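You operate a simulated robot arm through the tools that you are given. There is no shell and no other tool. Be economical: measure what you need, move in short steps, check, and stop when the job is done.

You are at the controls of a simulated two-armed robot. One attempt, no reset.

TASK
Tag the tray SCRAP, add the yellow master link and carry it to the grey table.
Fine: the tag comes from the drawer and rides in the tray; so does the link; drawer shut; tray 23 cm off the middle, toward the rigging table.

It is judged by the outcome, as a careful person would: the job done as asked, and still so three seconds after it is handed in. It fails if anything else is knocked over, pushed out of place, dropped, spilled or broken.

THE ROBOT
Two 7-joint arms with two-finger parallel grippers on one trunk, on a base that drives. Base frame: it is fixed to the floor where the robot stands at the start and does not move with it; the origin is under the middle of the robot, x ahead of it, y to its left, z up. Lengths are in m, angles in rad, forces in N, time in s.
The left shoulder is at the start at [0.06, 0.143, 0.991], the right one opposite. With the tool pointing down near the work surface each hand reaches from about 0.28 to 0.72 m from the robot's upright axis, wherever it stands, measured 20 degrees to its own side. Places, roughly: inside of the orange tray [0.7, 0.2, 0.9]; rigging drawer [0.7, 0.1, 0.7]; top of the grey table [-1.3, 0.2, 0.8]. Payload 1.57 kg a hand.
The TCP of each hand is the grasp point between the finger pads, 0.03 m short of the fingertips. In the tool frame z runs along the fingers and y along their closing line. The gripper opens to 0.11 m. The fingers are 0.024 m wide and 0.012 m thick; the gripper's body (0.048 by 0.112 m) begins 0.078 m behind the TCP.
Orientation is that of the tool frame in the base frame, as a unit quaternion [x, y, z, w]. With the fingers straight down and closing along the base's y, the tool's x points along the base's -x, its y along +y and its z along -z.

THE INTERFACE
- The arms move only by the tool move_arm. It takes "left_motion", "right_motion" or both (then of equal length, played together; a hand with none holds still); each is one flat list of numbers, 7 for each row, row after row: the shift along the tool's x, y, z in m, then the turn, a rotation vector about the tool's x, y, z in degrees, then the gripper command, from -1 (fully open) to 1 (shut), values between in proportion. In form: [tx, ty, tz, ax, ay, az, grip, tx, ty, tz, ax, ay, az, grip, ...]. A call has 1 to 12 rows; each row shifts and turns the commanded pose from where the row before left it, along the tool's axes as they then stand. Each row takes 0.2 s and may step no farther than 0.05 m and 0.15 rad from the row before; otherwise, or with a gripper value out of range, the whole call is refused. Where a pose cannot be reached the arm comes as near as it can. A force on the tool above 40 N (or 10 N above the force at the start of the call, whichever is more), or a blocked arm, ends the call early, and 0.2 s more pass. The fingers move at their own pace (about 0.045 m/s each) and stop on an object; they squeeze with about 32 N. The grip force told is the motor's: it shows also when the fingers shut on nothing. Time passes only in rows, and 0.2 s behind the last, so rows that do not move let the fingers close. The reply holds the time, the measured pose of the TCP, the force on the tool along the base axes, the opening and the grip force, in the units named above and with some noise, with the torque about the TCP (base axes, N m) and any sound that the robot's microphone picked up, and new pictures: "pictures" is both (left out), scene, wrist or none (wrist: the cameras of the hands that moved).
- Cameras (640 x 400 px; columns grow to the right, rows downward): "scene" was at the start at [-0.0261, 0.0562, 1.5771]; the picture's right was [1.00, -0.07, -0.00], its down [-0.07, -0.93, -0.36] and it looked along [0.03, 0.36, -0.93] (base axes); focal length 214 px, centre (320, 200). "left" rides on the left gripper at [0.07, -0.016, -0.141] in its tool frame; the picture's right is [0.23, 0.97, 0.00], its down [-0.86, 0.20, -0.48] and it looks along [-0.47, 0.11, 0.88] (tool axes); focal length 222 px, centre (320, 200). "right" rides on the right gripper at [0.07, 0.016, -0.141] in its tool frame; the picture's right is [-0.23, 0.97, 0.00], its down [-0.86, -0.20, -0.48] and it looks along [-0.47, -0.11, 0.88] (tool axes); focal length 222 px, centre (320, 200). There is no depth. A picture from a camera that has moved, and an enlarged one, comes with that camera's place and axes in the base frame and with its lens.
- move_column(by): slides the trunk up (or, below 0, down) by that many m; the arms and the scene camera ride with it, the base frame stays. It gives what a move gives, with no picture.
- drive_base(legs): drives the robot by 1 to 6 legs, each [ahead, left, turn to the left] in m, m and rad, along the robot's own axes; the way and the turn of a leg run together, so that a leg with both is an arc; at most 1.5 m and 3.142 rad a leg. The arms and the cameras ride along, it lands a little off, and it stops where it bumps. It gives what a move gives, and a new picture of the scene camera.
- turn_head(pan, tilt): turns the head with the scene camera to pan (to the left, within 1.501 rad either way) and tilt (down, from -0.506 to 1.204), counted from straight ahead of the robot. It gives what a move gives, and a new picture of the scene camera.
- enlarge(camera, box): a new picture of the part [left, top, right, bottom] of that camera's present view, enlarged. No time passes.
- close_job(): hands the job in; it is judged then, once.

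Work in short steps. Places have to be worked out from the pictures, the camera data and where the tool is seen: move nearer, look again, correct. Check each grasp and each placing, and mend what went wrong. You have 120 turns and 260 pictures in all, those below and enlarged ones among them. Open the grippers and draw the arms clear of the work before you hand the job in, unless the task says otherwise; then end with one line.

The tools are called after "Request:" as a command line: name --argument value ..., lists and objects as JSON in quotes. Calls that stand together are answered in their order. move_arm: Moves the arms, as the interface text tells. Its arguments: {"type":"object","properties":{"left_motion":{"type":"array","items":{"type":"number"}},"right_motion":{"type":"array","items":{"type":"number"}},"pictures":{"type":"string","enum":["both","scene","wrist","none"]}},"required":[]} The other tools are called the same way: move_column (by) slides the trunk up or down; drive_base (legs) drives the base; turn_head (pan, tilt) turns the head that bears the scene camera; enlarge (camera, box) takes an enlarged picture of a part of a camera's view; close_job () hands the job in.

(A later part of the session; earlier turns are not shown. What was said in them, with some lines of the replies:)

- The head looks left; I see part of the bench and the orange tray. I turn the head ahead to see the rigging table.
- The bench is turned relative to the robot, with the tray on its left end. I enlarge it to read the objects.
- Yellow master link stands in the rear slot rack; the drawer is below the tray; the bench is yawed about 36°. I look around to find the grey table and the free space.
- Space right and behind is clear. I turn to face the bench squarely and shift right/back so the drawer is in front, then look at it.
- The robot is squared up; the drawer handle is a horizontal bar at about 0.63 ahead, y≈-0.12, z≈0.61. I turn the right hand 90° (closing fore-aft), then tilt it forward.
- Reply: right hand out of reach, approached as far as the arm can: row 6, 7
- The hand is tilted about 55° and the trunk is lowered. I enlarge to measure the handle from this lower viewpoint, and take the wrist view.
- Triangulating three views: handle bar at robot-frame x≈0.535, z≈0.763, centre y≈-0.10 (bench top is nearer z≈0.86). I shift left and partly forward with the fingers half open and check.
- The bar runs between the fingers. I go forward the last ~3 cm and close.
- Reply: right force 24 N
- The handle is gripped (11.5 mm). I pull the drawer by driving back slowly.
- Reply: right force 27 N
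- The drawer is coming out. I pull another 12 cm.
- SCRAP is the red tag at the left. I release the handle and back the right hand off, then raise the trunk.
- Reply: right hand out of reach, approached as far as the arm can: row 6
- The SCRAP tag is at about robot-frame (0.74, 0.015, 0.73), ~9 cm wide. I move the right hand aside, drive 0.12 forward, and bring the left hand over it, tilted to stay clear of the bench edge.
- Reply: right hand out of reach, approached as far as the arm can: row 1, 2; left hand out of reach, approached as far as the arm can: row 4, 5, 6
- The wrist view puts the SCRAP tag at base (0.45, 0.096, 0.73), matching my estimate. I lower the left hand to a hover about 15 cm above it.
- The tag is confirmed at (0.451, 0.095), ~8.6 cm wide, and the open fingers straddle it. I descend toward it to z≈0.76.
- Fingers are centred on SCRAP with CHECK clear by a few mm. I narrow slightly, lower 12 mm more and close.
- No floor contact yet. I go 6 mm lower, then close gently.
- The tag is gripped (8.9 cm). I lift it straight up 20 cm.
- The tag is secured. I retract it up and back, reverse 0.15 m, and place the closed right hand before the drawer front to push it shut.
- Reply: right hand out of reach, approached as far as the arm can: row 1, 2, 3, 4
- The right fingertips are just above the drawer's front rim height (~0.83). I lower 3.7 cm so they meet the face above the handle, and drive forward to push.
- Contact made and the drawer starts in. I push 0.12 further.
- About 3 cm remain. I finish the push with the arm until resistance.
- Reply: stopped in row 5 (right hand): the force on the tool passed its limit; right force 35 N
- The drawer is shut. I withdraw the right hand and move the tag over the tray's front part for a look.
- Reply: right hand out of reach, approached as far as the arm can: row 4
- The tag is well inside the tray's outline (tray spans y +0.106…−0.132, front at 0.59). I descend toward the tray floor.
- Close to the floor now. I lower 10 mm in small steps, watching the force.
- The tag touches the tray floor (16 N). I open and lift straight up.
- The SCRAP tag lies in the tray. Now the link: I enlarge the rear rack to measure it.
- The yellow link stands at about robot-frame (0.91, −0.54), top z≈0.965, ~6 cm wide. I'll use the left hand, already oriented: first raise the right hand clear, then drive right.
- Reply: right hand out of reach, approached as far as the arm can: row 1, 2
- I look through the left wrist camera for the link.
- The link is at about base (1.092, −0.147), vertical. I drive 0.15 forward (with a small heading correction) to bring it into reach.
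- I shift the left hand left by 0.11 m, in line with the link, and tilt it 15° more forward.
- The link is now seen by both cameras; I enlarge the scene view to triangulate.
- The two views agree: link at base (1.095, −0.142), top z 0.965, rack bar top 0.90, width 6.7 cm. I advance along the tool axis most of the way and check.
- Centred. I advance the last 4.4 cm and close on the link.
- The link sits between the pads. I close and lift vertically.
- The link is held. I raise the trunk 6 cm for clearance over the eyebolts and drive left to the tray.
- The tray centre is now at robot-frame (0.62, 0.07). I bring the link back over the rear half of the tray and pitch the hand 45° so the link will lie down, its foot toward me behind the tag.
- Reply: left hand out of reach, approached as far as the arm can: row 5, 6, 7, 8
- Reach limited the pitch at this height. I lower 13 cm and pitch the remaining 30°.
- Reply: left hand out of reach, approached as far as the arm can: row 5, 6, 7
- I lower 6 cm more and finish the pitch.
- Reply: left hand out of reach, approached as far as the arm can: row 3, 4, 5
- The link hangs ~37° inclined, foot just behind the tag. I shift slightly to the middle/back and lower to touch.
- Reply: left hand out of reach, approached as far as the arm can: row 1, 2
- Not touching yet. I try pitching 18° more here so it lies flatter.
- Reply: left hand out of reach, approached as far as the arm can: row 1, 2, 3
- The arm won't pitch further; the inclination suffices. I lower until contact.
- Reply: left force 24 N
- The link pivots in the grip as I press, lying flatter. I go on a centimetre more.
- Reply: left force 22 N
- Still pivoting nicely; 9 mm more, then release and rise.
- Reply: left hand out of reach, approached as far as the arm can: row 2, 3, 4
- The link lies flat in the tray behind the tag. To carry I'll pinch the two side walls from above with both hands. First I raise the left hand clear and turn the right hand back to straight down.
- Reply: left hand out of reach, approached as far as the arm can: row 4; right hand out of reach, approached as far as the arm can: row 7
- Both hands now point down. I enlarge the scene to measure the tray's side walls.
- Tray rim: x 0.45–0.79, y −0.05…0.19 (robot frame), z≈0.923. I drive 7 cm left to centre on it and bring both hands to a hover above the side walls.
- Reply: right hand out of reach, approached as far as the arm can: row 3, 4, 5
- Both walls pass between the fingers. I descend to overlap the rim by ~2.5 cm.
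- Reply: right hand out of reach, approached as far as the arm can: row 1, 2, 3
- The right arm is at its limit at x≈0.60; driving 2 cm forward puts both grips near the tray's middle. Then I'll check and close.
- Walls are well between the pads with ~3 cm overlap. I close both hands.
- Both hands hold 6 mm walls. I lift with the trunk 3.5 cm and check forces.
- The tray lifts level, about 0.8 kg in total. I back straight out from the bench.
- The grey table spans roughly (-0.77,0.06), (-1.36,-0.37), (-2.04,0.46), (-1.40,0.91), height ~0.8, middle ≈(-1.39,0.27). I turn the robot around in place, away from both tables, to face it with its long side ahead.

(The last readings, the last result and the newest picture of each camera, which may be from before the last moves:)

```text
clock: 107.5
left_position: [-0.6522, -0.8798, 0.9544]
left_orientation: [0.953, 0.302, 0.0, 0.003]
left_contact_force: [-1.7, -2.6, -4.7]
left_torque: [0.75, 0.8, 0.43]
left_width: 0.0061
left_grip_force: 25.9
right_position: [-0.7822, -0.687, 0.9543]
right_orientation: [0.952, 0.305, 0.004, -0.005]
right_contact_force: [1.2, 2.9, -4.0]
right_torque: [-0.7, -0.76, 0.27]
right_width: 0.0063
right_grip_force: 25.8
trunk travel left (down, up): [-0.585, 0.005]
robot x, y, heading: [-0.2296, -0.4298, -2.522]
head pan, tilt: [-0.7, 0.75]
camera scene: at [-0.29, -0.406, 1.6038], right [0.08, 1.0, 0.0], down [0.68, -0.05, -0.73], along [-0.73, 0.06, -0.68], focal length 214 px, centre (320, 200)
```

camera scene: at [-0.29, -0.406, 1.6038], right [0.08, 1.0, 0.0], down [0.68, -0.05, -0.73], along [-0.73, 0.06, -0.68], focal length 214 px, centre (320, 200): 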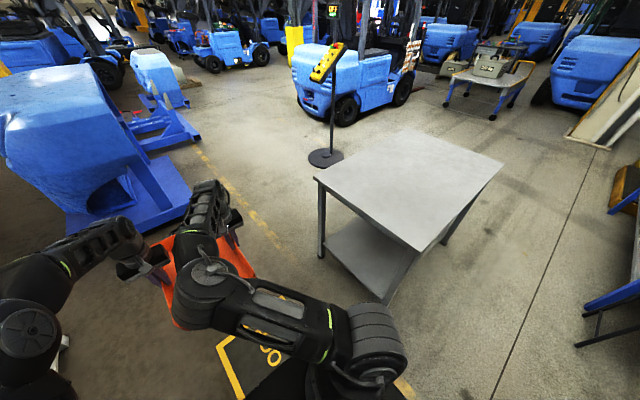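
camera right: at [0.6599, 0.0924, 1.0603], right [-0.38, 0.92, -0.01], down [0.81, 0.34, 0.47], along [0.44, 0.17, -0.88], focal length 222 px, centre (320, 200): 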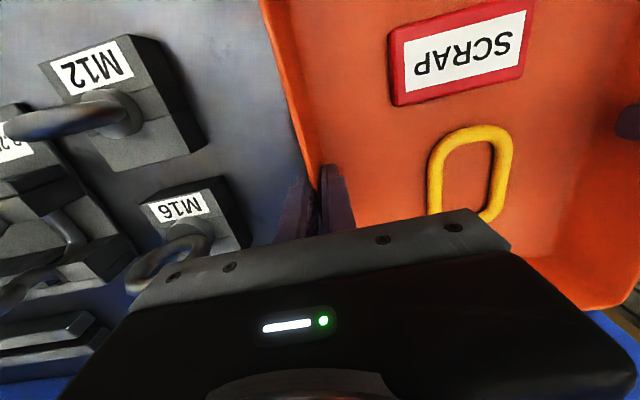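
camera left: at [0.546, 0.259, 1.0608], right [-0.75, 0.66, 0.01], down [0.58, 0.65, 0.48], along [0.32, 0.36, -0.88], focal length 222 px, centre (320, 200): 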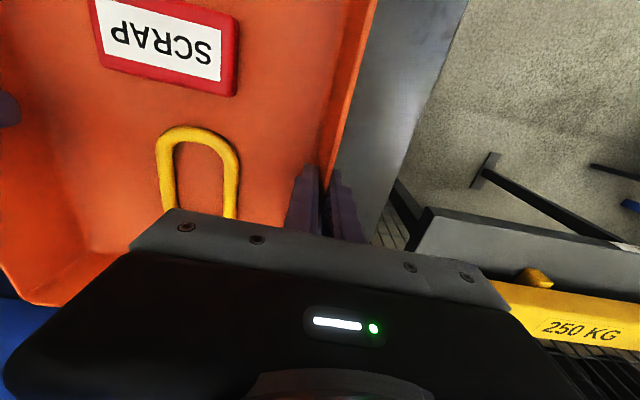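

A second view agrees: middle ≈ (-1.387, 0.279). The target point, 23 cm toward the rigging table, is (-1.16, 0.24). I back 0.22 and slide right, with the tray riding ~9 cm above the grey top.

Request:
drive_base --legs '[[-0.22, 0, 0.004], [0, -0.6, 0]]'

```text
clock: 112.1
left_position: [-0.8155, -0.2763, 0.9541]
left_orientation: [0.951, 0.31, 0.0, 0.004]
left_contact_force: [-1.5, -3.3, -3.4]
left_torque: [0.86, 0.58, 0.41]
left_width: 0.0064
left_grip_force: 26.2
right_position: [-0.952, -0.0853, 0.9524]
right_orientation: [0.95, 0.311, 0.003, -0.005]
right_contact_force: [0.6, 2.5, -4.3]
right_torque: [-0.89, -0.66, 0.24]
right_width: 0.006
right_grip_force: 25.8
trunk travel left (down, up): [-0.585, 0.005]
robot x, y, heading: [-0.4011, 0.1796, -2.507]
head pan, tilt: [-0.7, 0.75]
camera scene: at [-0.4617, 0.2027, 1.6038], right [0.06, 1.0, 0.0], down [0.68, -0.04, -0.73], along [-0.73, 0.05, -0.68], focal length 214 px, centre (320, 200)
```

scene: 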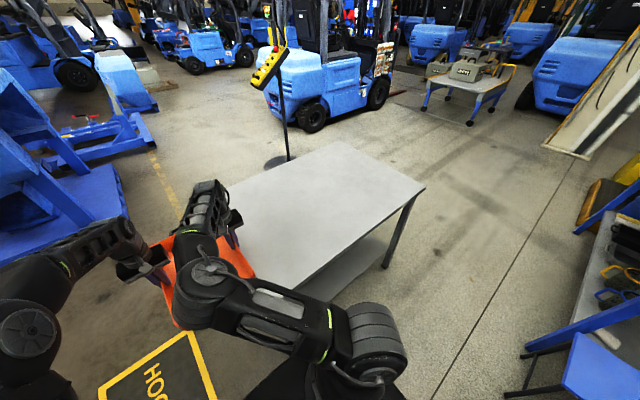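

I finish the slide to the target pose.

Request:
drive_base --legs '[[-0.013, -0.497, -0.01]]'

Request:
turn_head --pan 0 --tilt 0.85

```text
clock: 115.0
left_position: [-1.105, 0.1388, 0.9545]
left_orientation: [0.953, 0.302, 0.0, 0.004]
left_contact_force: [-2.1, -2.5, -3.8]
left_torque: [0.75, 0.69, 0.41]
left_width: 0.0061
left_grip_force: 25.7
right_position: [-1.2359, 0.3322, 0.9545]
right_orientation: [0.953, 0.304, 0.004, -0.004]
right_contact_force: [1.8, 2.0, -3.0]
right_torque: [-0.81, -0.77, 0.3]
right_width: 0.006
right_grip_force: 25.9
trunk travel left (down, up): [-0.585, 0.005]
robot x, y, heading: [-0.6822, 0.5859, -2.525]
head pan, tilt: [-0.7, 0.75]
camera scene: at [-0.7429, 0.6132, 1.6037], right [0.08, 1.0, 0.0], down [0.68, -0.05, -0.73], along [-0.73, 0.06, -0.68], focal length 214 px, centre (320, 200)
```

scene: 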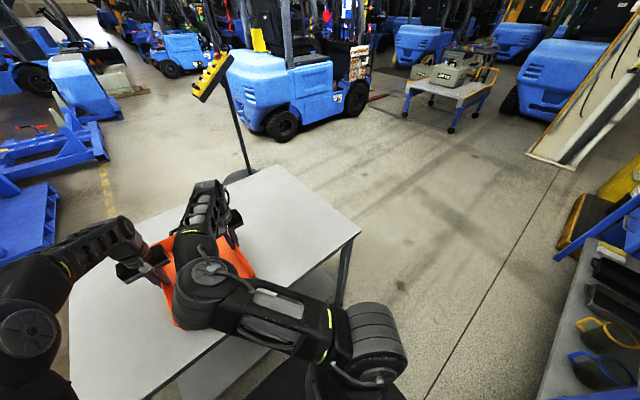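

```text
clock: 116.1
left_position: [-1.1055, 0.1385, 0.953]
left_orientation: [0.953, 0.302, 0.0, 0.003]
left_contact_force: [-1.0, -1.4, -3.9]
left_torque: [0.9, 0.55, 0.32]
left_width: 0.0061
left_grip_force: 25.8
right_position: [-1.237, 0.3324, 0.9526]
right_orientation: [0.953, 0.304, 0.005, -0.005]
right_contact_force: [1.3, 1.7, -3.1]
right_torque: [-0.87, -0.59, 0.2]
right_width: 0.0061
right_grip_force: 25.8
trunk travel left (down, up): [-0.585, 0.005]
robot x, y, heading: [-0.6819, 0.5918, -2.523]
head pan, tilt: [0.0, 0.85]
camera scene: at [-0.7235, 0.5605, 1.5958], right [-0.58, 0.81, 0.0], down [0.61, 0.44, -0.66], along [-0.54, -0.38, -0.75], focal length 214 px, centre (320, 200)
```

scene: 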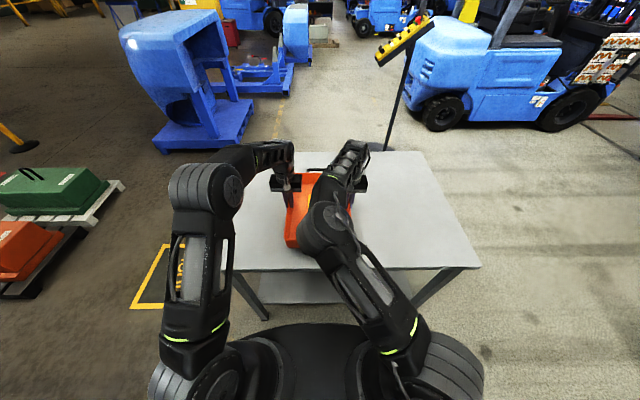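

The tray is over the intended spot. I enlarge to re-measure the table edges around it from here.

Request:
enlarge --camera "scene" --box '[200, 120, 500, 307]'

```text
2.13 times, centred on (350, 214) of scene
camera zoom: at [-0.7235, 0.5605, 1.5958], right [-0.58, 0.81, 0.0], down [0.61, 0.44, -0.66], along [-0.54, -0.38, -0.75], focal length 458 px, centre (256, 171)
```

zoom: 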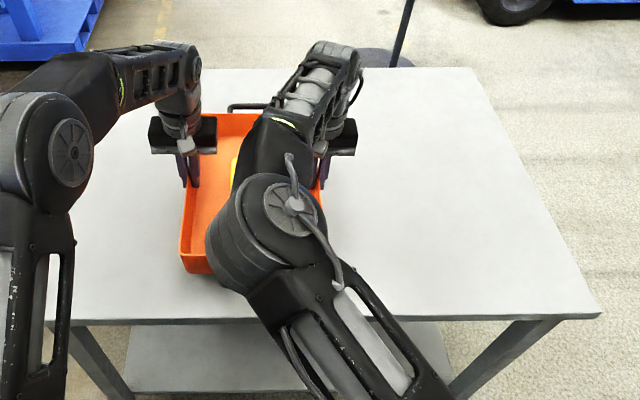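

Near-view edges give the table middle at robot-frame (0.765, −0.127), i.e. base ≈ (-1.38, 0.25); the tray should go 3 cm further left. I correct and lower with the trunk.

Request:
drive_base --legs '[[0.008, 0.03, 0]]'

Request:
move_column --by -0.07

Request:
enlarge --camera "scene" --box '[200, 120, 500, 307]'

```text
clock: 117.0
left_position: [-1.0928, 0.1085, 0.9527]
left_orientation: [0.953, 0.302, 0.0, 0.002]
left_contact_force: [-1.6, -3.1, -4.7]
left_torque: [0.77, 0.86, 0.32]
left_width: 0.0061
left_grip_force: 26.2
right_position: [-1.224, 0.3011, 0.9528]
right_orientation: [0.952, 0.305, 0.003, -0.005]
right_contact_force: [1.9, 1.1, -4.4]
right_torque: [-0.59, -0.85, 0.15]
right_width: 0.0059
right_grip_force: 26.1
trunk travel left (down, up): [-0.585, 0.005]
robot x, y, heading: [-0.6711, 0.5596, -2.522]
head pan, tilt: [0.0, 0.85]
camera scene: at [-0.7116, 0.5289, 1.5957], right [-0.58, 0.81, 0.0], down [0.61, 0.44, -0.66], along [-0.54, -0.38, -0.75], focal length 214 px, centre (320, 200)
```

scene: 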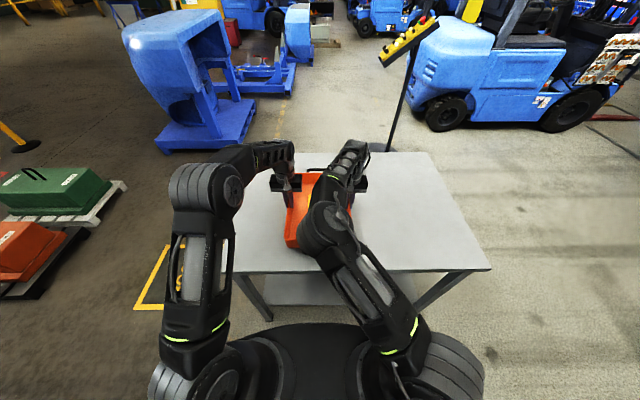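

```text
clock: 118.0
left_position: [-1.0922, 0.1123, 0.8858]
left_orientation: [0.953, 0.302, -0.003, 0.004]
left_contact_force: [-2.5, -3.5, 21.4]
left_torque: [1.53, 0.77, 0.17]
left_width: 0.0075
left_grip_force: 26.2
right_position: [-1.2232, 0.3028, 0.8858]
right_orientation: [0.952, 0.305, 0.004, -0.004]
right_contact_force: [2.7, 1.1, 24.9]
right_torque: [-1.36, -1.21, 0.12]
right_width: 0.0075
right_grip_force: 27.2
trunk travel left (down, up): [-0.515, 0.075]
robot x, y, heading: [-0.6709, 0.5552, -2.527]
head pan, tilt: [0.0, 0.85]
```

```text
2.13 times, centred on (350, 214) of scene
camera zoom: at [-0.708, 0.5338, 1.526], right [-0.58, 0.81, 0.0], down [0.61, 0.44, -0.66], along [-0.54, -0.38, -0.75], focal length 458 px, centre (256, 171)
```

zoom: 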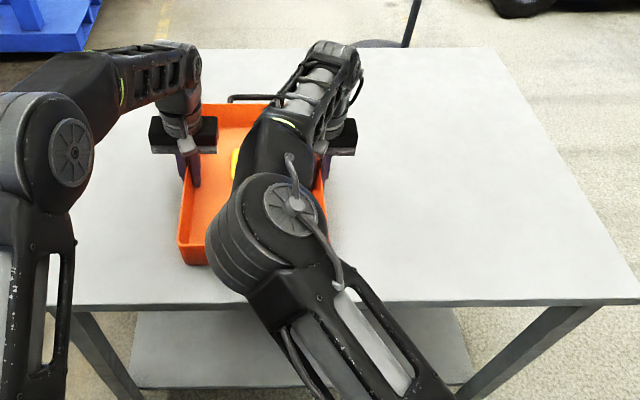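

Contact came at TCP 0.886, so the grey top is ≈0.828, which shifts my table middle to base (-1.35, 0.244). I lift a little, correct 2 cm back and 2 cm left, and set down again gently.

Request:
move_column --by 0.035

Request:
drive_base --legs '[[-0.02, 0.022, 0]]'

Request:
move_column --by -0.03

```text
clock: 118.8
left_position: [-1.0932, 0.1111, 0.9186]
left_orientation: [0.953, 0.303, 0.001, 0.003]
left_contact_force: [-4.1, 2.4, -4.0]
left_torque: [1.01, 1.47, 0.34]
left_width: 0.0076
left_grip_force: 26.9
right_position: [-1.2241, 0.3028, 0.9163]
right_orientation: [0.952, 0.305, 0.005, -0.004]
right_contact_force: [5.3, -2.4, -3.2]
right_torque: [-1.04, -1.52, 0.22]
right_width: 0.0075
right_grip_force: 26.7
trunk travel left (down, up): [-0.55, 0.04]
robot x, y, heading: [-0.6701, 0.5627, -2.52]
head pan, tilt: [0.0, 0.85]
```

```text
clock: 119.7
left_position: [-1.0623, 0.1038, 0.9198]
left_orientation: [0.953, 0.303, 0.0, 0.002]
left_contact_force: [-6.1, 3.9, -4.2]
left_torque: [1.21, 1.34, 0.29]
left_width: 0.0077
left_grip_force: 26.1
right_position: [-1.1935, 0.2964, 0.9188]
right_orientation: [0.952, 0.305, 0.003, -0.005]
right_contact_force: [7.1, -4.8, -3.3]
right_torque: [-1.18, -1.28, 0.19]
right_width: 0.0074
right_grip_force: 26.5
trunk travel left (down, up): [-0.55, 0.04]
robot x, y, heading: [-0.6415, 0.5512, -2.521]
head pan, tilt: [0.0, 0.85]
camera scene: at [-0.6809, 0.5246, 1.5608], right [-0.58, 0.81, 0.0], down [0.61, 0.44, -0.66], along [-0.54, -0.38, -0.75], focal length 214 px, centre (320, 200)
```

scene: 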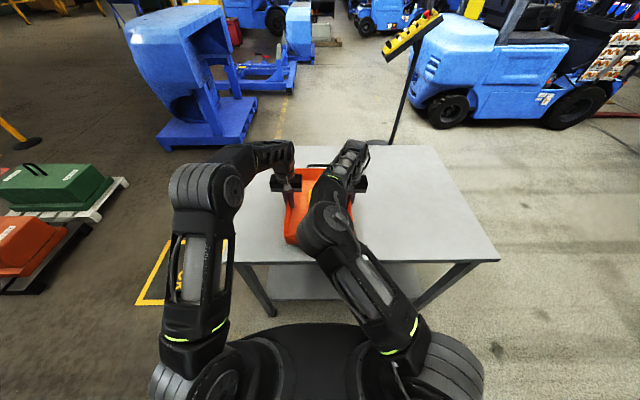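

```text
clock: 120.4
left_position: [-1.0646, 0.1034, 0.89]
left_orientation: [0.953, 0.303, 0.0, 0.002]
left_contact_force: [-0.2, -2.7, -3.9]
left_torque: [1.51, 0.85, 0.3]
left_width: 0.0074
left_grip_force: 26.7
right_position: [-1.1958, 0.2953, 0.8884]
right_orientation: [0.952, 0.305, 0.004, -0.004]
right_contact_force: [0.1, 1.9, -3.5]
right_torque: [-1.52, -0.9, 0.11]
right_width: 0.0073
right_grip_force: 26.6
trunk travel left (down, up): [-0.52, 0.07]
robot x, y, heading: [-0.6445, 0.551, -2.516]
head pan, tilt: [0.0, 0.85]
```

Tray centre is at (-1.126, 0.202), target (-1.124, 0.204). I lower the last millimetres.

Request:
move_column --by -0.005

Request:
move_column --by -0.002

```text
clock: 121.0
left_position: [-1.0637, 0.104, 0.887]
left_orientation: [0.953, 0.303, -0.003, 0.004]
left_contact_force: [-0.1, -4.4, 8.8]
left_torque: [1.7, 0.5, 0.21]
left_width: 0.0073
left_grip_force: 26.9
right_position: [-1.1953, 0.2944, 0.8864]
right_orientation: [0.952, 0.306, 0.001, -0.003]
right_contact_force: [-3.7, 0.4, 12.8]
right_torque: [-1.05, -1.52, 0.13]
right_width: 0.0079
right_grip_force: 26.7
trunk travel left (down, up): [-0.515, 0.075]
robot x, y, heading: [-0.6406, 0.5519, -2.518]
head pan, tilt: [0.0, 0.85]
```

```text
clock: 121.5
left_position: [-1.0641, 0.1043, 0.8868]
left_orientation: [0.953, 0.303, -0.004, 0.003]
left_contact_force: [-4.0, -7.6, 23.4]
left_torque: [1.56, 0.83, 0.25]
left_width: 0.0075
left_grip_force: 26.6
right_position: [-1.1955, 0.2948, 0.8857]
right_orientation: [0.952, 0.305, 0.0, -0.003]
right_contact_force: [-11.2, -2.5, 32.8]
right_torque: [-1.15, -1.59, 0.18]
right_width: 0.0075
right_grip_force: 27.0
trunk travel left (down, up): [-0.513, 0.077]
robot x, y, heading: [-0.646, 0.5517, -2.519]
head pan, tilt: [0.0, 0.85]
```

The tray stands on the table. I open both hands moderately and raise the trunk straight up.

Request:
move_arm --left_motion '[0, 0, 0, 0, 0, 0, -0.1, 0, 0, 0, 0, 0, 0, -0.1, 0, 0, 0, 0, 0, 0, -0.1, 0, 0, 0, 0, 0, 0, -0.1]' --right_motion '[0, 0, 0, 0, 0, 0, -0.1, 0, 0, 0, 0, 0, 0, -0.1, 0, 0, 0, 0, 0, 0, -0.1, 0, 0, 0, 0, 0, 0, -0.1]' --pictures "wrist"

Request:
move_column --by 0.075

Request:
drive_base --legs '[[-0.3, 0, 0]]'

```text
clock: 122.0
left_position: [-1.0597, 0.0959, 0.8866]
left_orientation: [0.952, 0.306, -0.003, 0.01]
left_contact_force: [11.3, -12.9, 15.6]
left_torque: [0.15, -0.22, -0.23]
left_width: 0.0421
left_grip_force: 0.1
right_position: [-1.2011, 0.3029, 0.888]
right_orientation: [0.954, 0.3, -0.005, -0.009]
right_contact_force: [-8.5, 13.6, 16.4]
right_torque: [0.13, -0.19, 0.24]
right_width: 0.0416
right_grip_force: 0.0
trunk travel left (down, up): [-0.513, 0.077]
robot x, y, heading: [-0.6429, 0.5534, -2.52]
head pan, tilt: [0.0, 0.85]
stopped in row 2 (left hand): the force on the tool passed its limit (the readings are from after the stop); the commanded pose is now the measured one
camera right: at [-1.1326, 0.3261, 1.0268], right [0.37, -0.93, -0.02], down [-0.81, -0.33, 0.49], along [-0.46, -0.16, -0.87], focal length 222 px, centre (320, 200)
camera left: at [-1.013, 0.1538, 1.0272], right [0.75, -0.66, 0.01], down [-0.58, -0.65, 0.49], along [-0.32, -0.38, -0.87], focal length 222 px, centre (320, 200)
```

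right: 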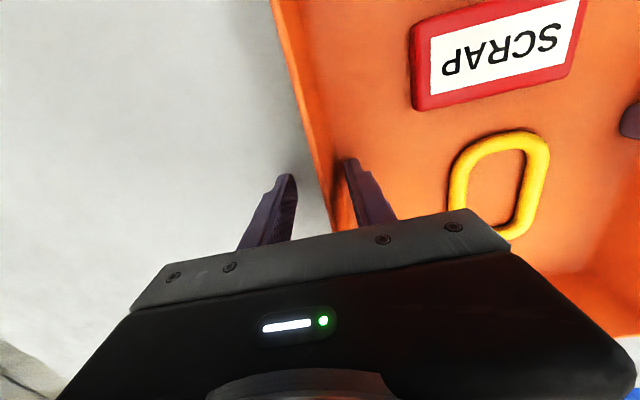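
left: 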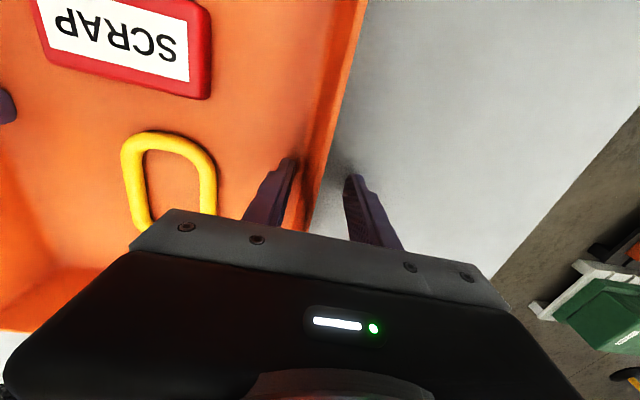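

```text
clock: 123.2
left_position: [-1.0629, 0.0985, 0.9581]
left_orientation: [0.953, 0.303, 0.0, 0.007]
left_contact_force: [-1.0, -0.1, -0.6]
left_torque: [0.0, -0.02, 0.03]
left_width: 0.0606
left_grip_force: 0.1
right_position: [-1.2009, 0.299, 0.9579]
right_orientation: [0.954, 0.301, -0.001, -0.009]
right_contact_force: [-0.4, -0.1, -0.5]
right_torque: [0.01, -0.02, 0.03]
right_width: 0.0607
right_grip_force: 0.1
trunk travel left (down, up): [-0.588, 0.002]
robot x, y, heading: [-0.6444, 0.5524, -2.522]
head pan, tilt: [0.0, 0.85]
```

```text
clock: 125.2
left_position: [-0.819, 0.2748, 0.9592]
left_orientation: [0.953, 0.302, -0.001, 0.007]
left_contact_force: [-0.2, 0.4, 0.5]
left_torque: [0.01, 0.0, -0.02]
left_width: 0.0605
left_grip_force: 0.1
right_position: [-0.9552, 0.4771, 0.9594]
right_orientation: [0.954, 0.3, -0.001, -0.008]
right_contact_force: [0.8, 0.6, -0.5]
right_torque: [0.0, 0.01, 0.0]
right_width: 0.0605
right_grip_force: 0.0
trunk travel left (down, up): [-0.588, 0.002]
robot x, y, heading: [-0.3955, 0.7261, -2.525]
head pan, tilt: [0.0, 0.85]
camera scene: at [-0.4371, 0.7002, 1.5988], right [-0.58, 0.82, 0.0], down [0.61, 0.43, -0.66], along [-0.54, -0.38, -0.75], focal length 214 px, centre (320, 200)
```

scene: 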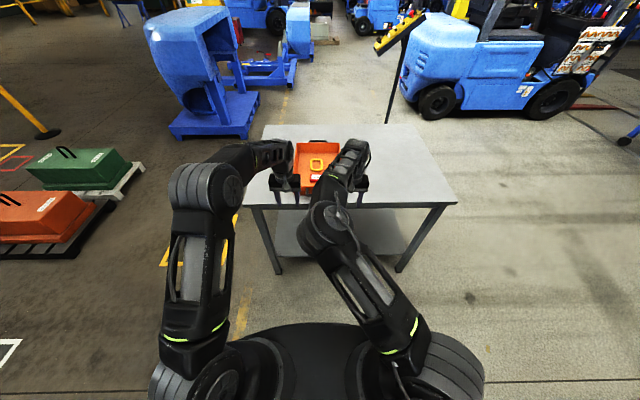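

The hands came away clear and the tray sits with its contents. I spread the arms to get an unobstructed view and verify the position.

Request:
move_arm --left_motion '[0.02, 0.04, 0, 0, 0, 0, -0.1, 0.02, 0.04, 0, 0, 0, 0, -0.1, 0.02, 0.04, 0, 0, 0, 0, -0.1, 0.02, 0.04, 0, 0, 0, 0, -0.1]' --right_motion '[0.02, -0.04, 0, 0, 0, 0, -0.1, 0.02, -0.04, 0, 0, 0, 0, -0.1, 0.02, -0.04, 0, 0, 0, 0, -0.1, 0.02, -0.04, 0, 0, 0, 0, -0.1]' --pictures "none"

Request:
enlarge --camera "scene" --box '[230, 100, 480, 256]'

```text
clock: 126.2
left_position: [-0.6604, 0.1909, 0.9615]
left_orientation: [0.953, 0.301, -0.002, 0.007]
left_contact_force: [-0.3, 0.5, 0.1]
left_torque: [-0.01, 0.04, -0.03]
left_width: 0.0606
left_grip_force: 0.1
right_position: [-0.9664, 0.6511, 0.9733]
right_orientation: [0.954, 0.3, -0.002, -0.008]
right_contact_force: [0.2, 0.9, 0.2]
right_torque: [-0.02, 0.0, -0.02]
right_width: 0.0605
right_grip_force: 0.1
right hand out of reach, approached as far as the arm can: row 3, 4
trunk travel left (down, up): [-0.588, 0.002]
robot x, y, heading: [-0.397, 0.725, -2.526]
head pan, tilt: [0.0, 0.85]
```

```text
2.56 times, centred on (355, 178) of scene
camera zoom: at [-0.437, 0.7001, 1.5988], right [-0.58, 0.82, 0.0], down [0.61, 0.43, -0.66], along [-0.54, -0.38, -0.75], focal length 549 px, centre (230, 256)
```

zoom: 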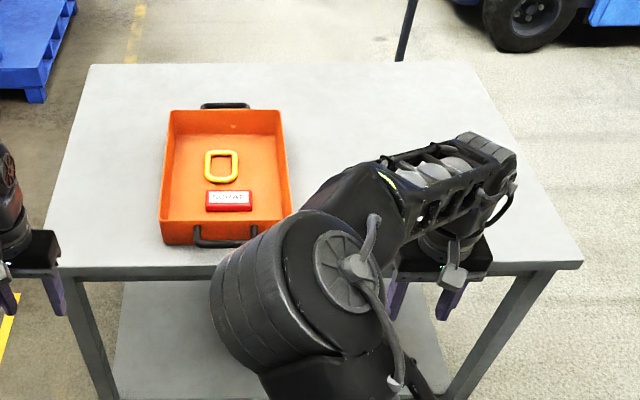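

The view confirms tag and link in the tray, but relative to the table's corners the tray is about 13 cm/14 cm off the middle along the two axes (≈19.5 cm), ~3.5 cm short of 23. I bring the hands back to re-grip and correct.

Request:
move_arm --left_motion '[-0.02, -0.041, 0, 0, 0, 0, -0.1, -0.02, -0.041, 0, 0, 0, 0, -0.1, -0.02, -0.041, 0, 0, 0, 0, -0.1, -0.02, -0.041, 0, 0, 0, 0, -0.1]' --right_motion '[-0.0225, 0.039, 0, 0, 0, 0, -0.1, -0.0225, 0.039, 0, 0, 0, 0, -0.1, -0.0225, 0.039, 0, 0, 0, 0, -0.1, -0.0225, 0.039, 0, 0, 0, 0, -0.1]' --pictures "none"

```text
clock: 127.2
left_position: [-0.8237, 0.2772, 0.9594]
left_orientation: [0.953, 0.303, 0.0, 0.007]
left_contact_force: [-0.1, -0.3, 0.9]
left_torque: [0.02, -0.06, 0.0]
left_width: 0.0607
left_grip_force: 0.1
right_position: [-0.9518, 0.4677, 0.9666]
right_orientation: [0.954, 0.299, -0.001, -0.008]
right_contact_force: [0.2, -0.4, 0.0]
right_torque: [0.03, 0.01, 0.01]
right_width: 0.0604
right_grip_force: 0.0
trunk travel left (down, up): [-0.588, 0.002]
robot x, y, heading: [-0.3951, 0.7278, -2.526]
head pan, tilt: [0.0, 0.85]
```

Hands are back at their release spacing. I drive forward 0.293 so they straddle the walls again, and check the wrist views.

Request:
drive_base --legs '[[0.293, 0, 0]]'

Request:
enlarge --camera "left" --box '[0, 0, 640, 400]'

Request:
enlarge --camera "right" --box '[0, 0, 640, 400]'

```text
clock: 129.2
left_position: [-1.0629, 0.111, 0.9591]
left_orientation: [0.954, 0.301, -0.001, 0.006]
left_contact_force: [-1.1, -0.6, -0.1]
left_torque: [0.0, -0.02, 0.01]
left_width: 0.0605
left_grip_force: 0.1
right_position: [-1.1908, 0.3013, 0.9685]
right_orientation: [0.954, 0.299, 0.0, -0.008]
right_contact_force: [0.2, -0.5, 0.2]
right_torque: [0.03, -0.03, 0.0]
right_width: 0.0605
right_grip_force: 0.1
trunk travel left (down, up): [-0.588, 0.002]
robot x, y, heading: [-0.6379, 0.5566, -2.531]
head pan, tilt: [0.0, 0.85]
camera scene: at [-0.6781, 0.5301, 1.5987], right [-0.58, 0.82, 0.0], down [0.61, 0.43, -0.66], along [-0.54, -0.38, -0.75], focal length 214 px, centre (320, 200)
```

scene: 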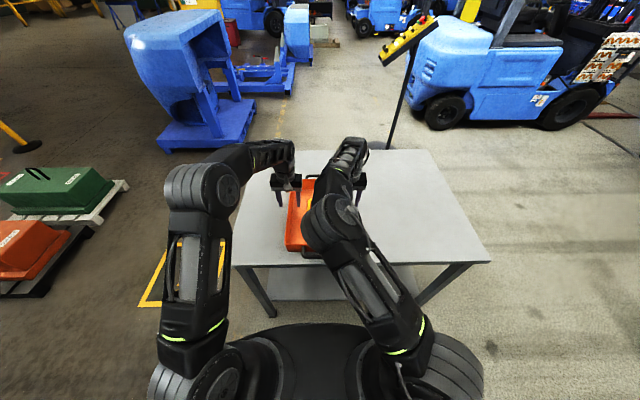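

```text
1.00 times, centred on (320, 200) of left
camera zoom: at [-1.0164, 0.1665, 1.1005], right [0.75, -0.67, 0.01], down [-0.59, -0.65, 0.49], along [-0.32, -0.37, -0.87], focal length 222 px, centre (320, 200)
```

zoom: 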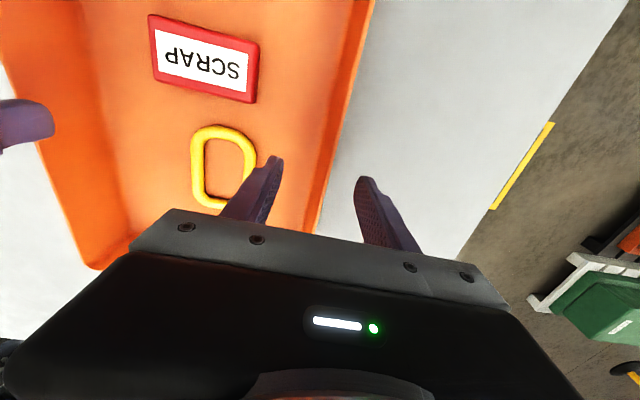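

```text
1.00 times, centred on (320, 200) of right
camera zoom: at [-1.1247, 0.3237, 1.1085], right [0.37, -0.93, -0.02], down [-0.81, -0.33, 0.48], along [-0.45, -0.16, -0.88], focal length 222 px, centre (320, 200)
```

zoom: 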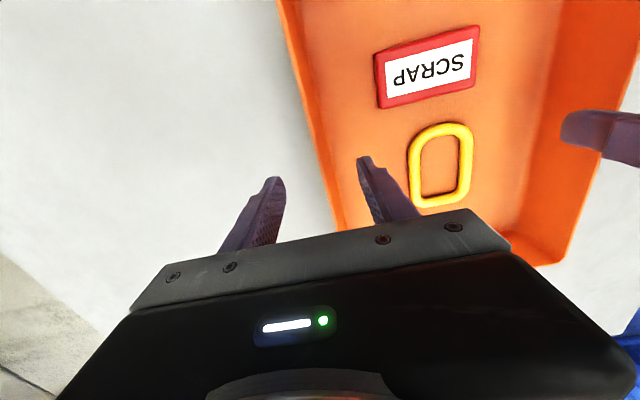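

Walls are between the fingers on both sides. I lower 7 cm and close.

Request:
move_column --by -0.07

Request:
move_arm --left_motion '[0, 0, 0, 0, 0, 0, 1, 0, 0, 0, 0, 0, 0, 1, 0, 0, 0, 0, 0, 0, 1, 0, 0, 0, 0, 0, 0, 1, 0, 0, 0, 0, 0, 0, 1]' --right_motion '[0, 0, 0, 0, 0, 0, 1, 0, 0, 0, 0, 0, 0, 1, 0, 0, 0, 0, 0, 0, 1, 0, 0, 0, 0, 0, 0, 1, 0, 0, 0, 0, 0, 0, 1]' --pictures "wrist"

```text
clock: 130.3
left_position: [-1.062, 0.1099, 0.89]
left_orientation: [0.954, 0.301, -0.001, 0.007]
left_contact_force: [-0.3, 0.1, 0.1]
left_torque: [0.01, 0.02, 0.04]
left_width: 0.0605
left_grip_force: 0.0
right_position: [-1.1906, 0.3009, 0.8987]
right_orientation: [0.954, 0.298, -0.001, -0.008]
right_contact_force: [0.2, -0.5, 0.2]
right_torque: [0.0, 0.03, 0.01]
right_width: 0.0604
right_grip_force: 0.1
trunk travel left (down, up): [-0.518, 0.072]
robot x, y, heading: [-0.6373, 0.5563, -2.524]
head pan, tilt: [0.0, 0.85]
```

```text
clock: 131.5
left_position: [-1.0607, 0.1087, 0.8897]
left_orientation: [0.953, 0.303, -0.001, 0.008]
left_contact_force: [6.3, -14.8, 0.4]
left_torque: [1.53, 0.62, 0.26]
left_width: 0.0081
left_grip_force: 26.9
right_position: [-1.192, 0.302, 0.8992]
right_orientation: [0.954, 0.299, -0.001, -0.009]
right_contact_force: [-3.7, 10.7, 0.9]
right_torque: [-1.22, -0.58, 0.56]
right_width: 0.0074
right_grip_force: 27.4
trunk travel left (down, up): [-0.518, 0.072]
robot x, y, heading: [-0.6351, 0.5592, -2.524]
head pan, tilt: [0.0, 0.85]
camera right: at [-1.1242, 0.3248, 1.0391], right [0.37, -0.93, -0.02], down [-0.81, -0.33, 0.48], along [-0.45, -0.16, -0.88], focal length 222 px, centre (320, 200)
camera left: at [-1.015, 0.1655, 1.0309], right [0.75, -0.67, 0.01], down [-0.58, -0.65, 0.49], along [-0.32, -0.37, -0.87], focal length 222 px, centre (320, 200)
```

right: 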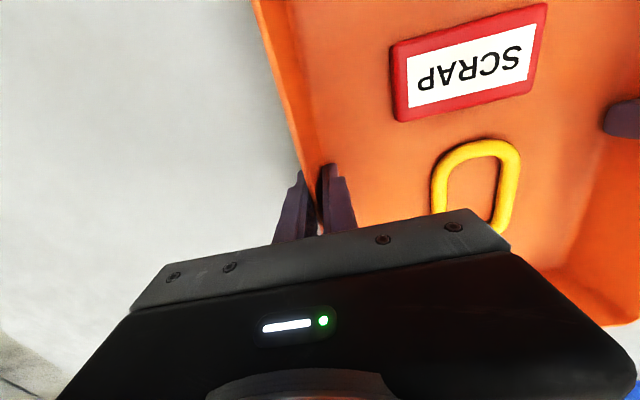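
left: 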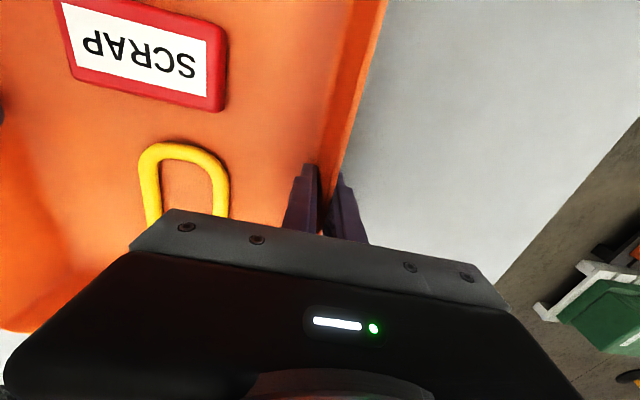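

Gripped again. I lift 3 cm, shift 2.9 cm back and 2.2 cm left, and lower.

Request:
move_column --by 0.03

Request:
drive_base --legs '[[-0.029, 0.022, 0]]'

Request:
move_column --by -0.028

```text
clock: 132.2
left_position: [-1.0613, 0.1082, 0.9185]
left_orientation: [0.953, 0.301, -0.001, 0.008]
left_contact_force: [7.7, -18.0, -2.8]
left_torque: [1.39, 0.9, 0.29]
left_width: 0.0079
left_grip_force: 27.0
right_position: [-1.1919, 0.3014, 0.9278]
right_orientation: [0.954, 0.298, 0.0, -0.009]
right_contact_force: [-8.0, 17.6, -4.3]
right_torque: [-1.01, -0.84, 0.53]
right_width: 0.0077
right_grip_force: 26.7
trunk travel left (down, up): [-0.548, 0.042]
robot x, y, heading: [-0.6385, 0.5576, -2.527]
head pan, tilt: [0.0, 0.85]
```

```text
clock: 133.1
left_position: [-1.0227, 0.1071, 0.9207]
left_orientation: [0.954, 0.301, -0.001, 0.008]
left_contact_force: [11.6, -22.3, -2.6]
left_torque: [1.25, 1.13, 0.3]
left_width: 0.008
left_grip_force: 27.1
right_position: [-1.1537, 0.3003, 0.9288]
right_orientation: [0.954, 0.298, -0.002, -0.009]
right_contact_force: [-9.4, 21.9, -3.7]
right_torque: [-0.87, -0.95, 0.5]
right_width: 0.0075
right_grip_force: 26.4
trunk travel left (down, up): [-0.548, 0.042]
robot x, y, heading: [-0.5983, 0.5582, -2.532]
head pan, tilt: [0.0, 0.85]
camera scene: at [-0.6388, 0.5294, 1.5588], right [-0.58, 0.82, 0.0], down [0.61, 0.43, -0.66], along [-0.54, -0.38, -0.75], focal length 214 px, centre (320, 200)
```

scene: 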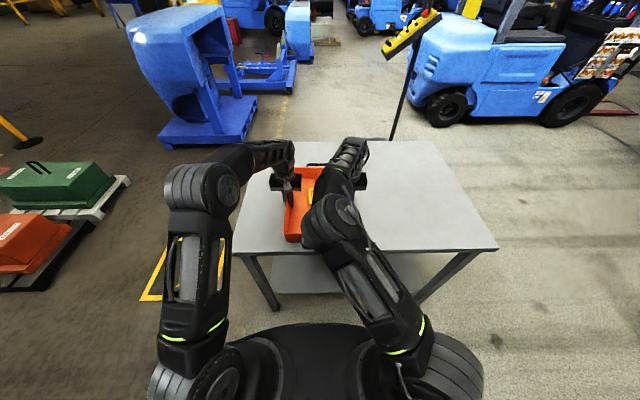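

```text
clock: 133.8
left_position: [-1.0253, 0.1067, 0.8914]
left_orientation: [0.953, 0.302, -0.002, 0.008]
left_contact_force: [-1.3, -2.8, -4.4]
left_torque: [1.5, 0.61, 0.18]
left_width: 0.0078
left_grip_force: 26.5
right_position: [-1.155, 0.3013, 0.8992]
right_orientation: [0.954, 0.298, 0.0, -0.01]
right_contact_force: [0.6, 3.3, -4.5]
right_torque: [-1.3, -0.61, 0.49]
right_width: 0.0077
right_grip_force: 27.0
trunk travel left (down, up): [-0.52, 0.07]
robot x, y, heading: [-0.6035, 0.5589, -2.525]
head pan, tilt: [0.0, 0.85]
```

Shift achieved (centre now (-1.09, 0.204)). I lower the last few mm, then open.

Request:
move_column --by -0.004

Request:
move_arm --left_motion '[0, 0, 0, 0, 0, 0, -0.1, 0, 0, 0, 0, 0, 0, -0.1, 0, 0, 0, 0, 0, 0, -0.1, 0, 0, 0, 0, 0, 0, -0.1]' --right_motion '[0, 0, 0, 0, 0, 0, -0.1, 0, 0, 0, 0, 0, 0, -0.1, 0, 0, 0, 0, 0, 0, -0.1, 0, 0, 0, 0, 0, 0, -0.1]' --pictures "wrist"

```text
clock: 134.4
left_position: [-1.0258, 0.1077, 0.8894]
left_orientation: [0.953, 0.303, -0.003, 0.009]
left_contact_force: [-4.8, -6.5, 8.4]
left_torque: [1.7, 0.37, 0.12]
left_width: 0.0077
left_grip_force: 26.2
right_position: [-1.1549, 0.3002, 0.8986]
right_orientation: [0.955, 0.298, -0.002, -0.008]
right_contact_force: [-3.1, 2.9, 12.4]
right_torque: [-0.82, -1.21, 0.51]
right_width: 0.0074
right_grip_force: 26.5
trunk travel left (down, up): [-0.516, 0.074]
robot x, y, heading: [-0.6015, 0.5606, -2.526]
head pan, tilt: [0.0, 0.85]
```

```text
clock: 135.4
left_position: [-1.0248, 0.1072, 0.8877]
left_orientation: [0.953, 0.302, -0.002, 0.007]
left_contact_force: [-0.5, 0.1, 0.3]
left_torque: [0.01, -0.03, -0.02]
left_width: 0.0606
left_grip_force: 0.0
right_position: [-1.154, 0.3015, 0.8964]
right_orientation: [0.954, 0.299, -0.001, -0.008]
right_contact_force: [-0.3, 0.3, 0.8]
right_torque: [0.0, 0.03, -0.01]
right_width: 0.0604
right_grip_force: 0.0
trunk travel left (down, up): [-0.516, 0.074]
robot x, y, heading: [-0.6013, 0.562, -2.53]
head pan, tilt: [0.0, 0.85]
camera right: at [-1.0878, 0.3236, 1.037], right [0.37, -0.93, -0.02], down [-0.81, -0.33, 0.48], along [-0.45, -0.16, -0.88], focal length 222 px, centre (320, 200)
camera left: at [-0.9787, 0.1646, 1.0288], right [0.75, -0.67, 0.01], down [-0.59, -0.65, 0.49], along [-0.32, -0.37, -0.87], focal length 222 px, centre (320, 200)
```

right: 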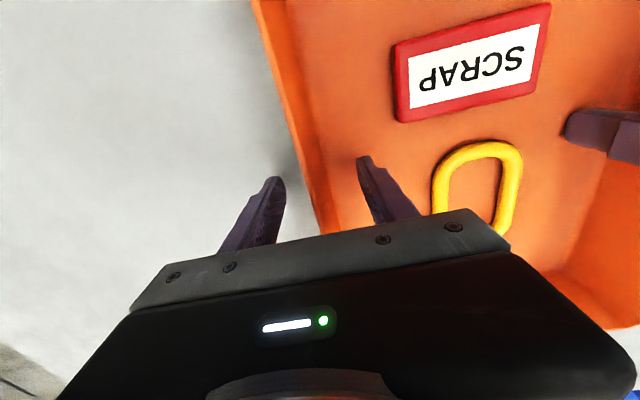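
left: 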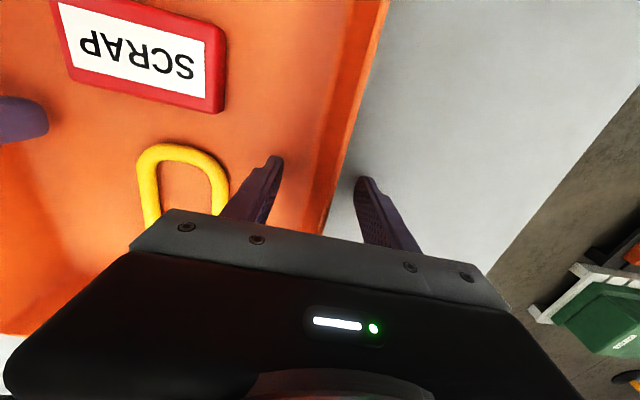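

Released cleanly. I raise the trunk, back away and spread the arms to verify.

Request:
move_column --by 0.073

Request:
drive_base --legs '[[-0.27, 0, 0]]'

Request:
move_arm --left_motion '[0.02, 0.04, 0, 0, 0, 0, -1, 0.02, 0.04, 0, 0, 0, 0, -1, 0.02, 0.04, 0, 0, 0, 0, -1, 0.02, 0.04, 0, 0, 0, 0, -1]' --right_motion '[0.02, -0.04, 0, 0, 0, 0, -1, 0.02, -0.04, 0, 0, 0, 0, -1, 0.02, -0.04, 0, 0, 0, 0, -1, 0.02, -0.04, 0, 0, 0, 0, -1]' --pictures "none"

Request:
enlarge --camera "scene" --box '[230, 100, 480, 256]'

```text
clock: 136.5
left_position: [-1.0253, 0.1086, 0.9594]
left_orientation: [0.953, 0.303, -0.002, 0.007]
left_contact_force: [-0.5, 0.4, 0.4]
left_torque: [-0.02, 0.0, 0.03]
left_width: 0.0606
left_grip_force: 0.0
right_position: [-1.1548, 0.301, 0.9697]
right_orientation: [0.954, 0.299, 0.0, -0.01]
right_contact_force: [0.7, 0.8, 0.6]
right_torque: [0.0, 0.01, -0.02]
right_width: 0.0604
right_grip_force: 0.0
trunk travel left (down, up): [-0.589, 0.001]
robot x, y, heading: [-0.5985, 0.5569, -2.528]
head pan, tilt: [0.0, 0.85]
```

```text
clock: 138.4
left_position: [-0.8034, 0.2619, 0.9613]
left_orientation: [0.953, 0.303, -0.001, 0.007]
left_contact_force: [0.1, -0.2, 0.0]
left_torque: [-0.01, 0.0, 0.0]
left_width: 0.0608
left_grip_force: 0.1
right_position: [-0.9355, 0.4542, 0.9695]
right_orientation: [0.954, 0.301, -0.001, -0.009]
right_contact_force: [0.0, 0.2, 1.0]
right_torque: [0.0, 0.04, -0.02]
right_width: 0.0607
right_grip_force: 0.0
trunk travel left (down, up): [-0.589, 0.001]
robot x, y, heading: [-0.3818, 0.7151, -2.519]
head pan, tilt: [0.0, 0.85]
camera scene: at [-0.4206, 0.6851, 1.5998], right [-0.58, 0.82, 0.0], down [0.61, 0.43, -0.66], along [-0.54, -0.38, -0.75], focal length 214 px, centre (320, 200)
```

scene: 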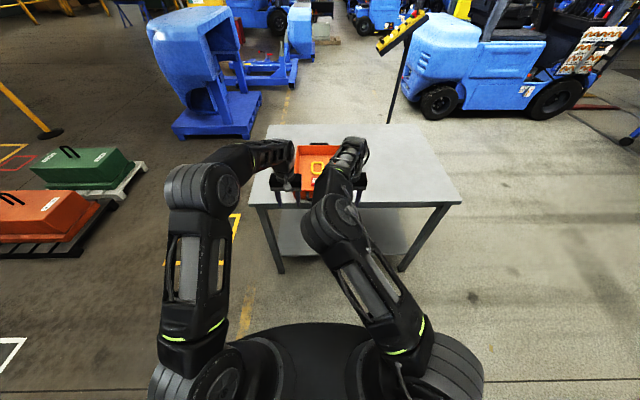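

```text
clock: 139.4
left_position: [-0.648, 0.1773, 0.9653]
left_orientation: [0.953, 0.303, -0.002, 0.008]
left_contact_force: [0.2, -0.2, 1.5]
left_torque: [0.0, 0.02, -0.03]
left_width: 0.1099
left_grip_force: 0.0
right_position: [-0.9578, 0.614, 0.975]
right_orientation: [0.953, 0.302, -0.003, -0.009]
right_contact_force: [0.3, -0.1, -0.5]
right_torque: [0.02, 0.02, -0.01]
right_width: 0.1102
right_grip_force: 0.0
right hand out of reach, approached as far as the arm can: row 4
trunk travel left (down, up): [-0.589, 0.001]
robot x, y, heading: [-0.3852, 0.712, -2.527]
head pan, tilt: [0.0, 0.85]
```

```text
2.56 times, centred on (355, 178) of scene
camera zoom: at [-0.4207, 0.6838, 1.5998], right [-0.58, 0.82, 0.0], down [0.61, 0.43, -0.66], along [-0.54, -0.38, -0.75], focal length 549 px, centre (230, 256)
```

zoom: 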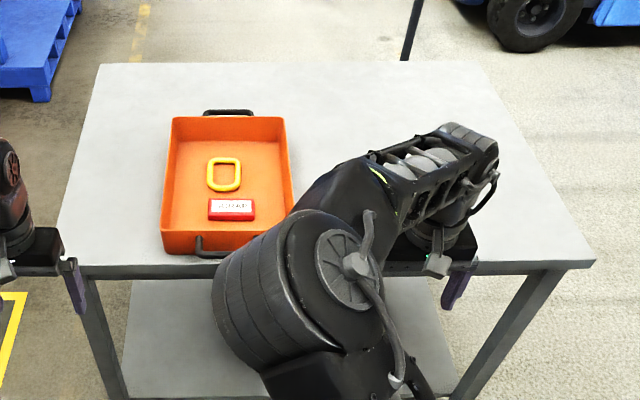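

The tray now sits ≈16 cm along each axis from the table middle (≈23 cm, toward the rigging table), with tag and link inside, the drawer shut, grippers open and arms clear. I hand in.

Request:
close_job

```text
The job is handed in.
```

The SCRAP tag and yellow master link are in the tray. The tray is on the grey table, about 23 cm off its middle by the last picture, along the straight line toward the rigging table. The drawer is shut.
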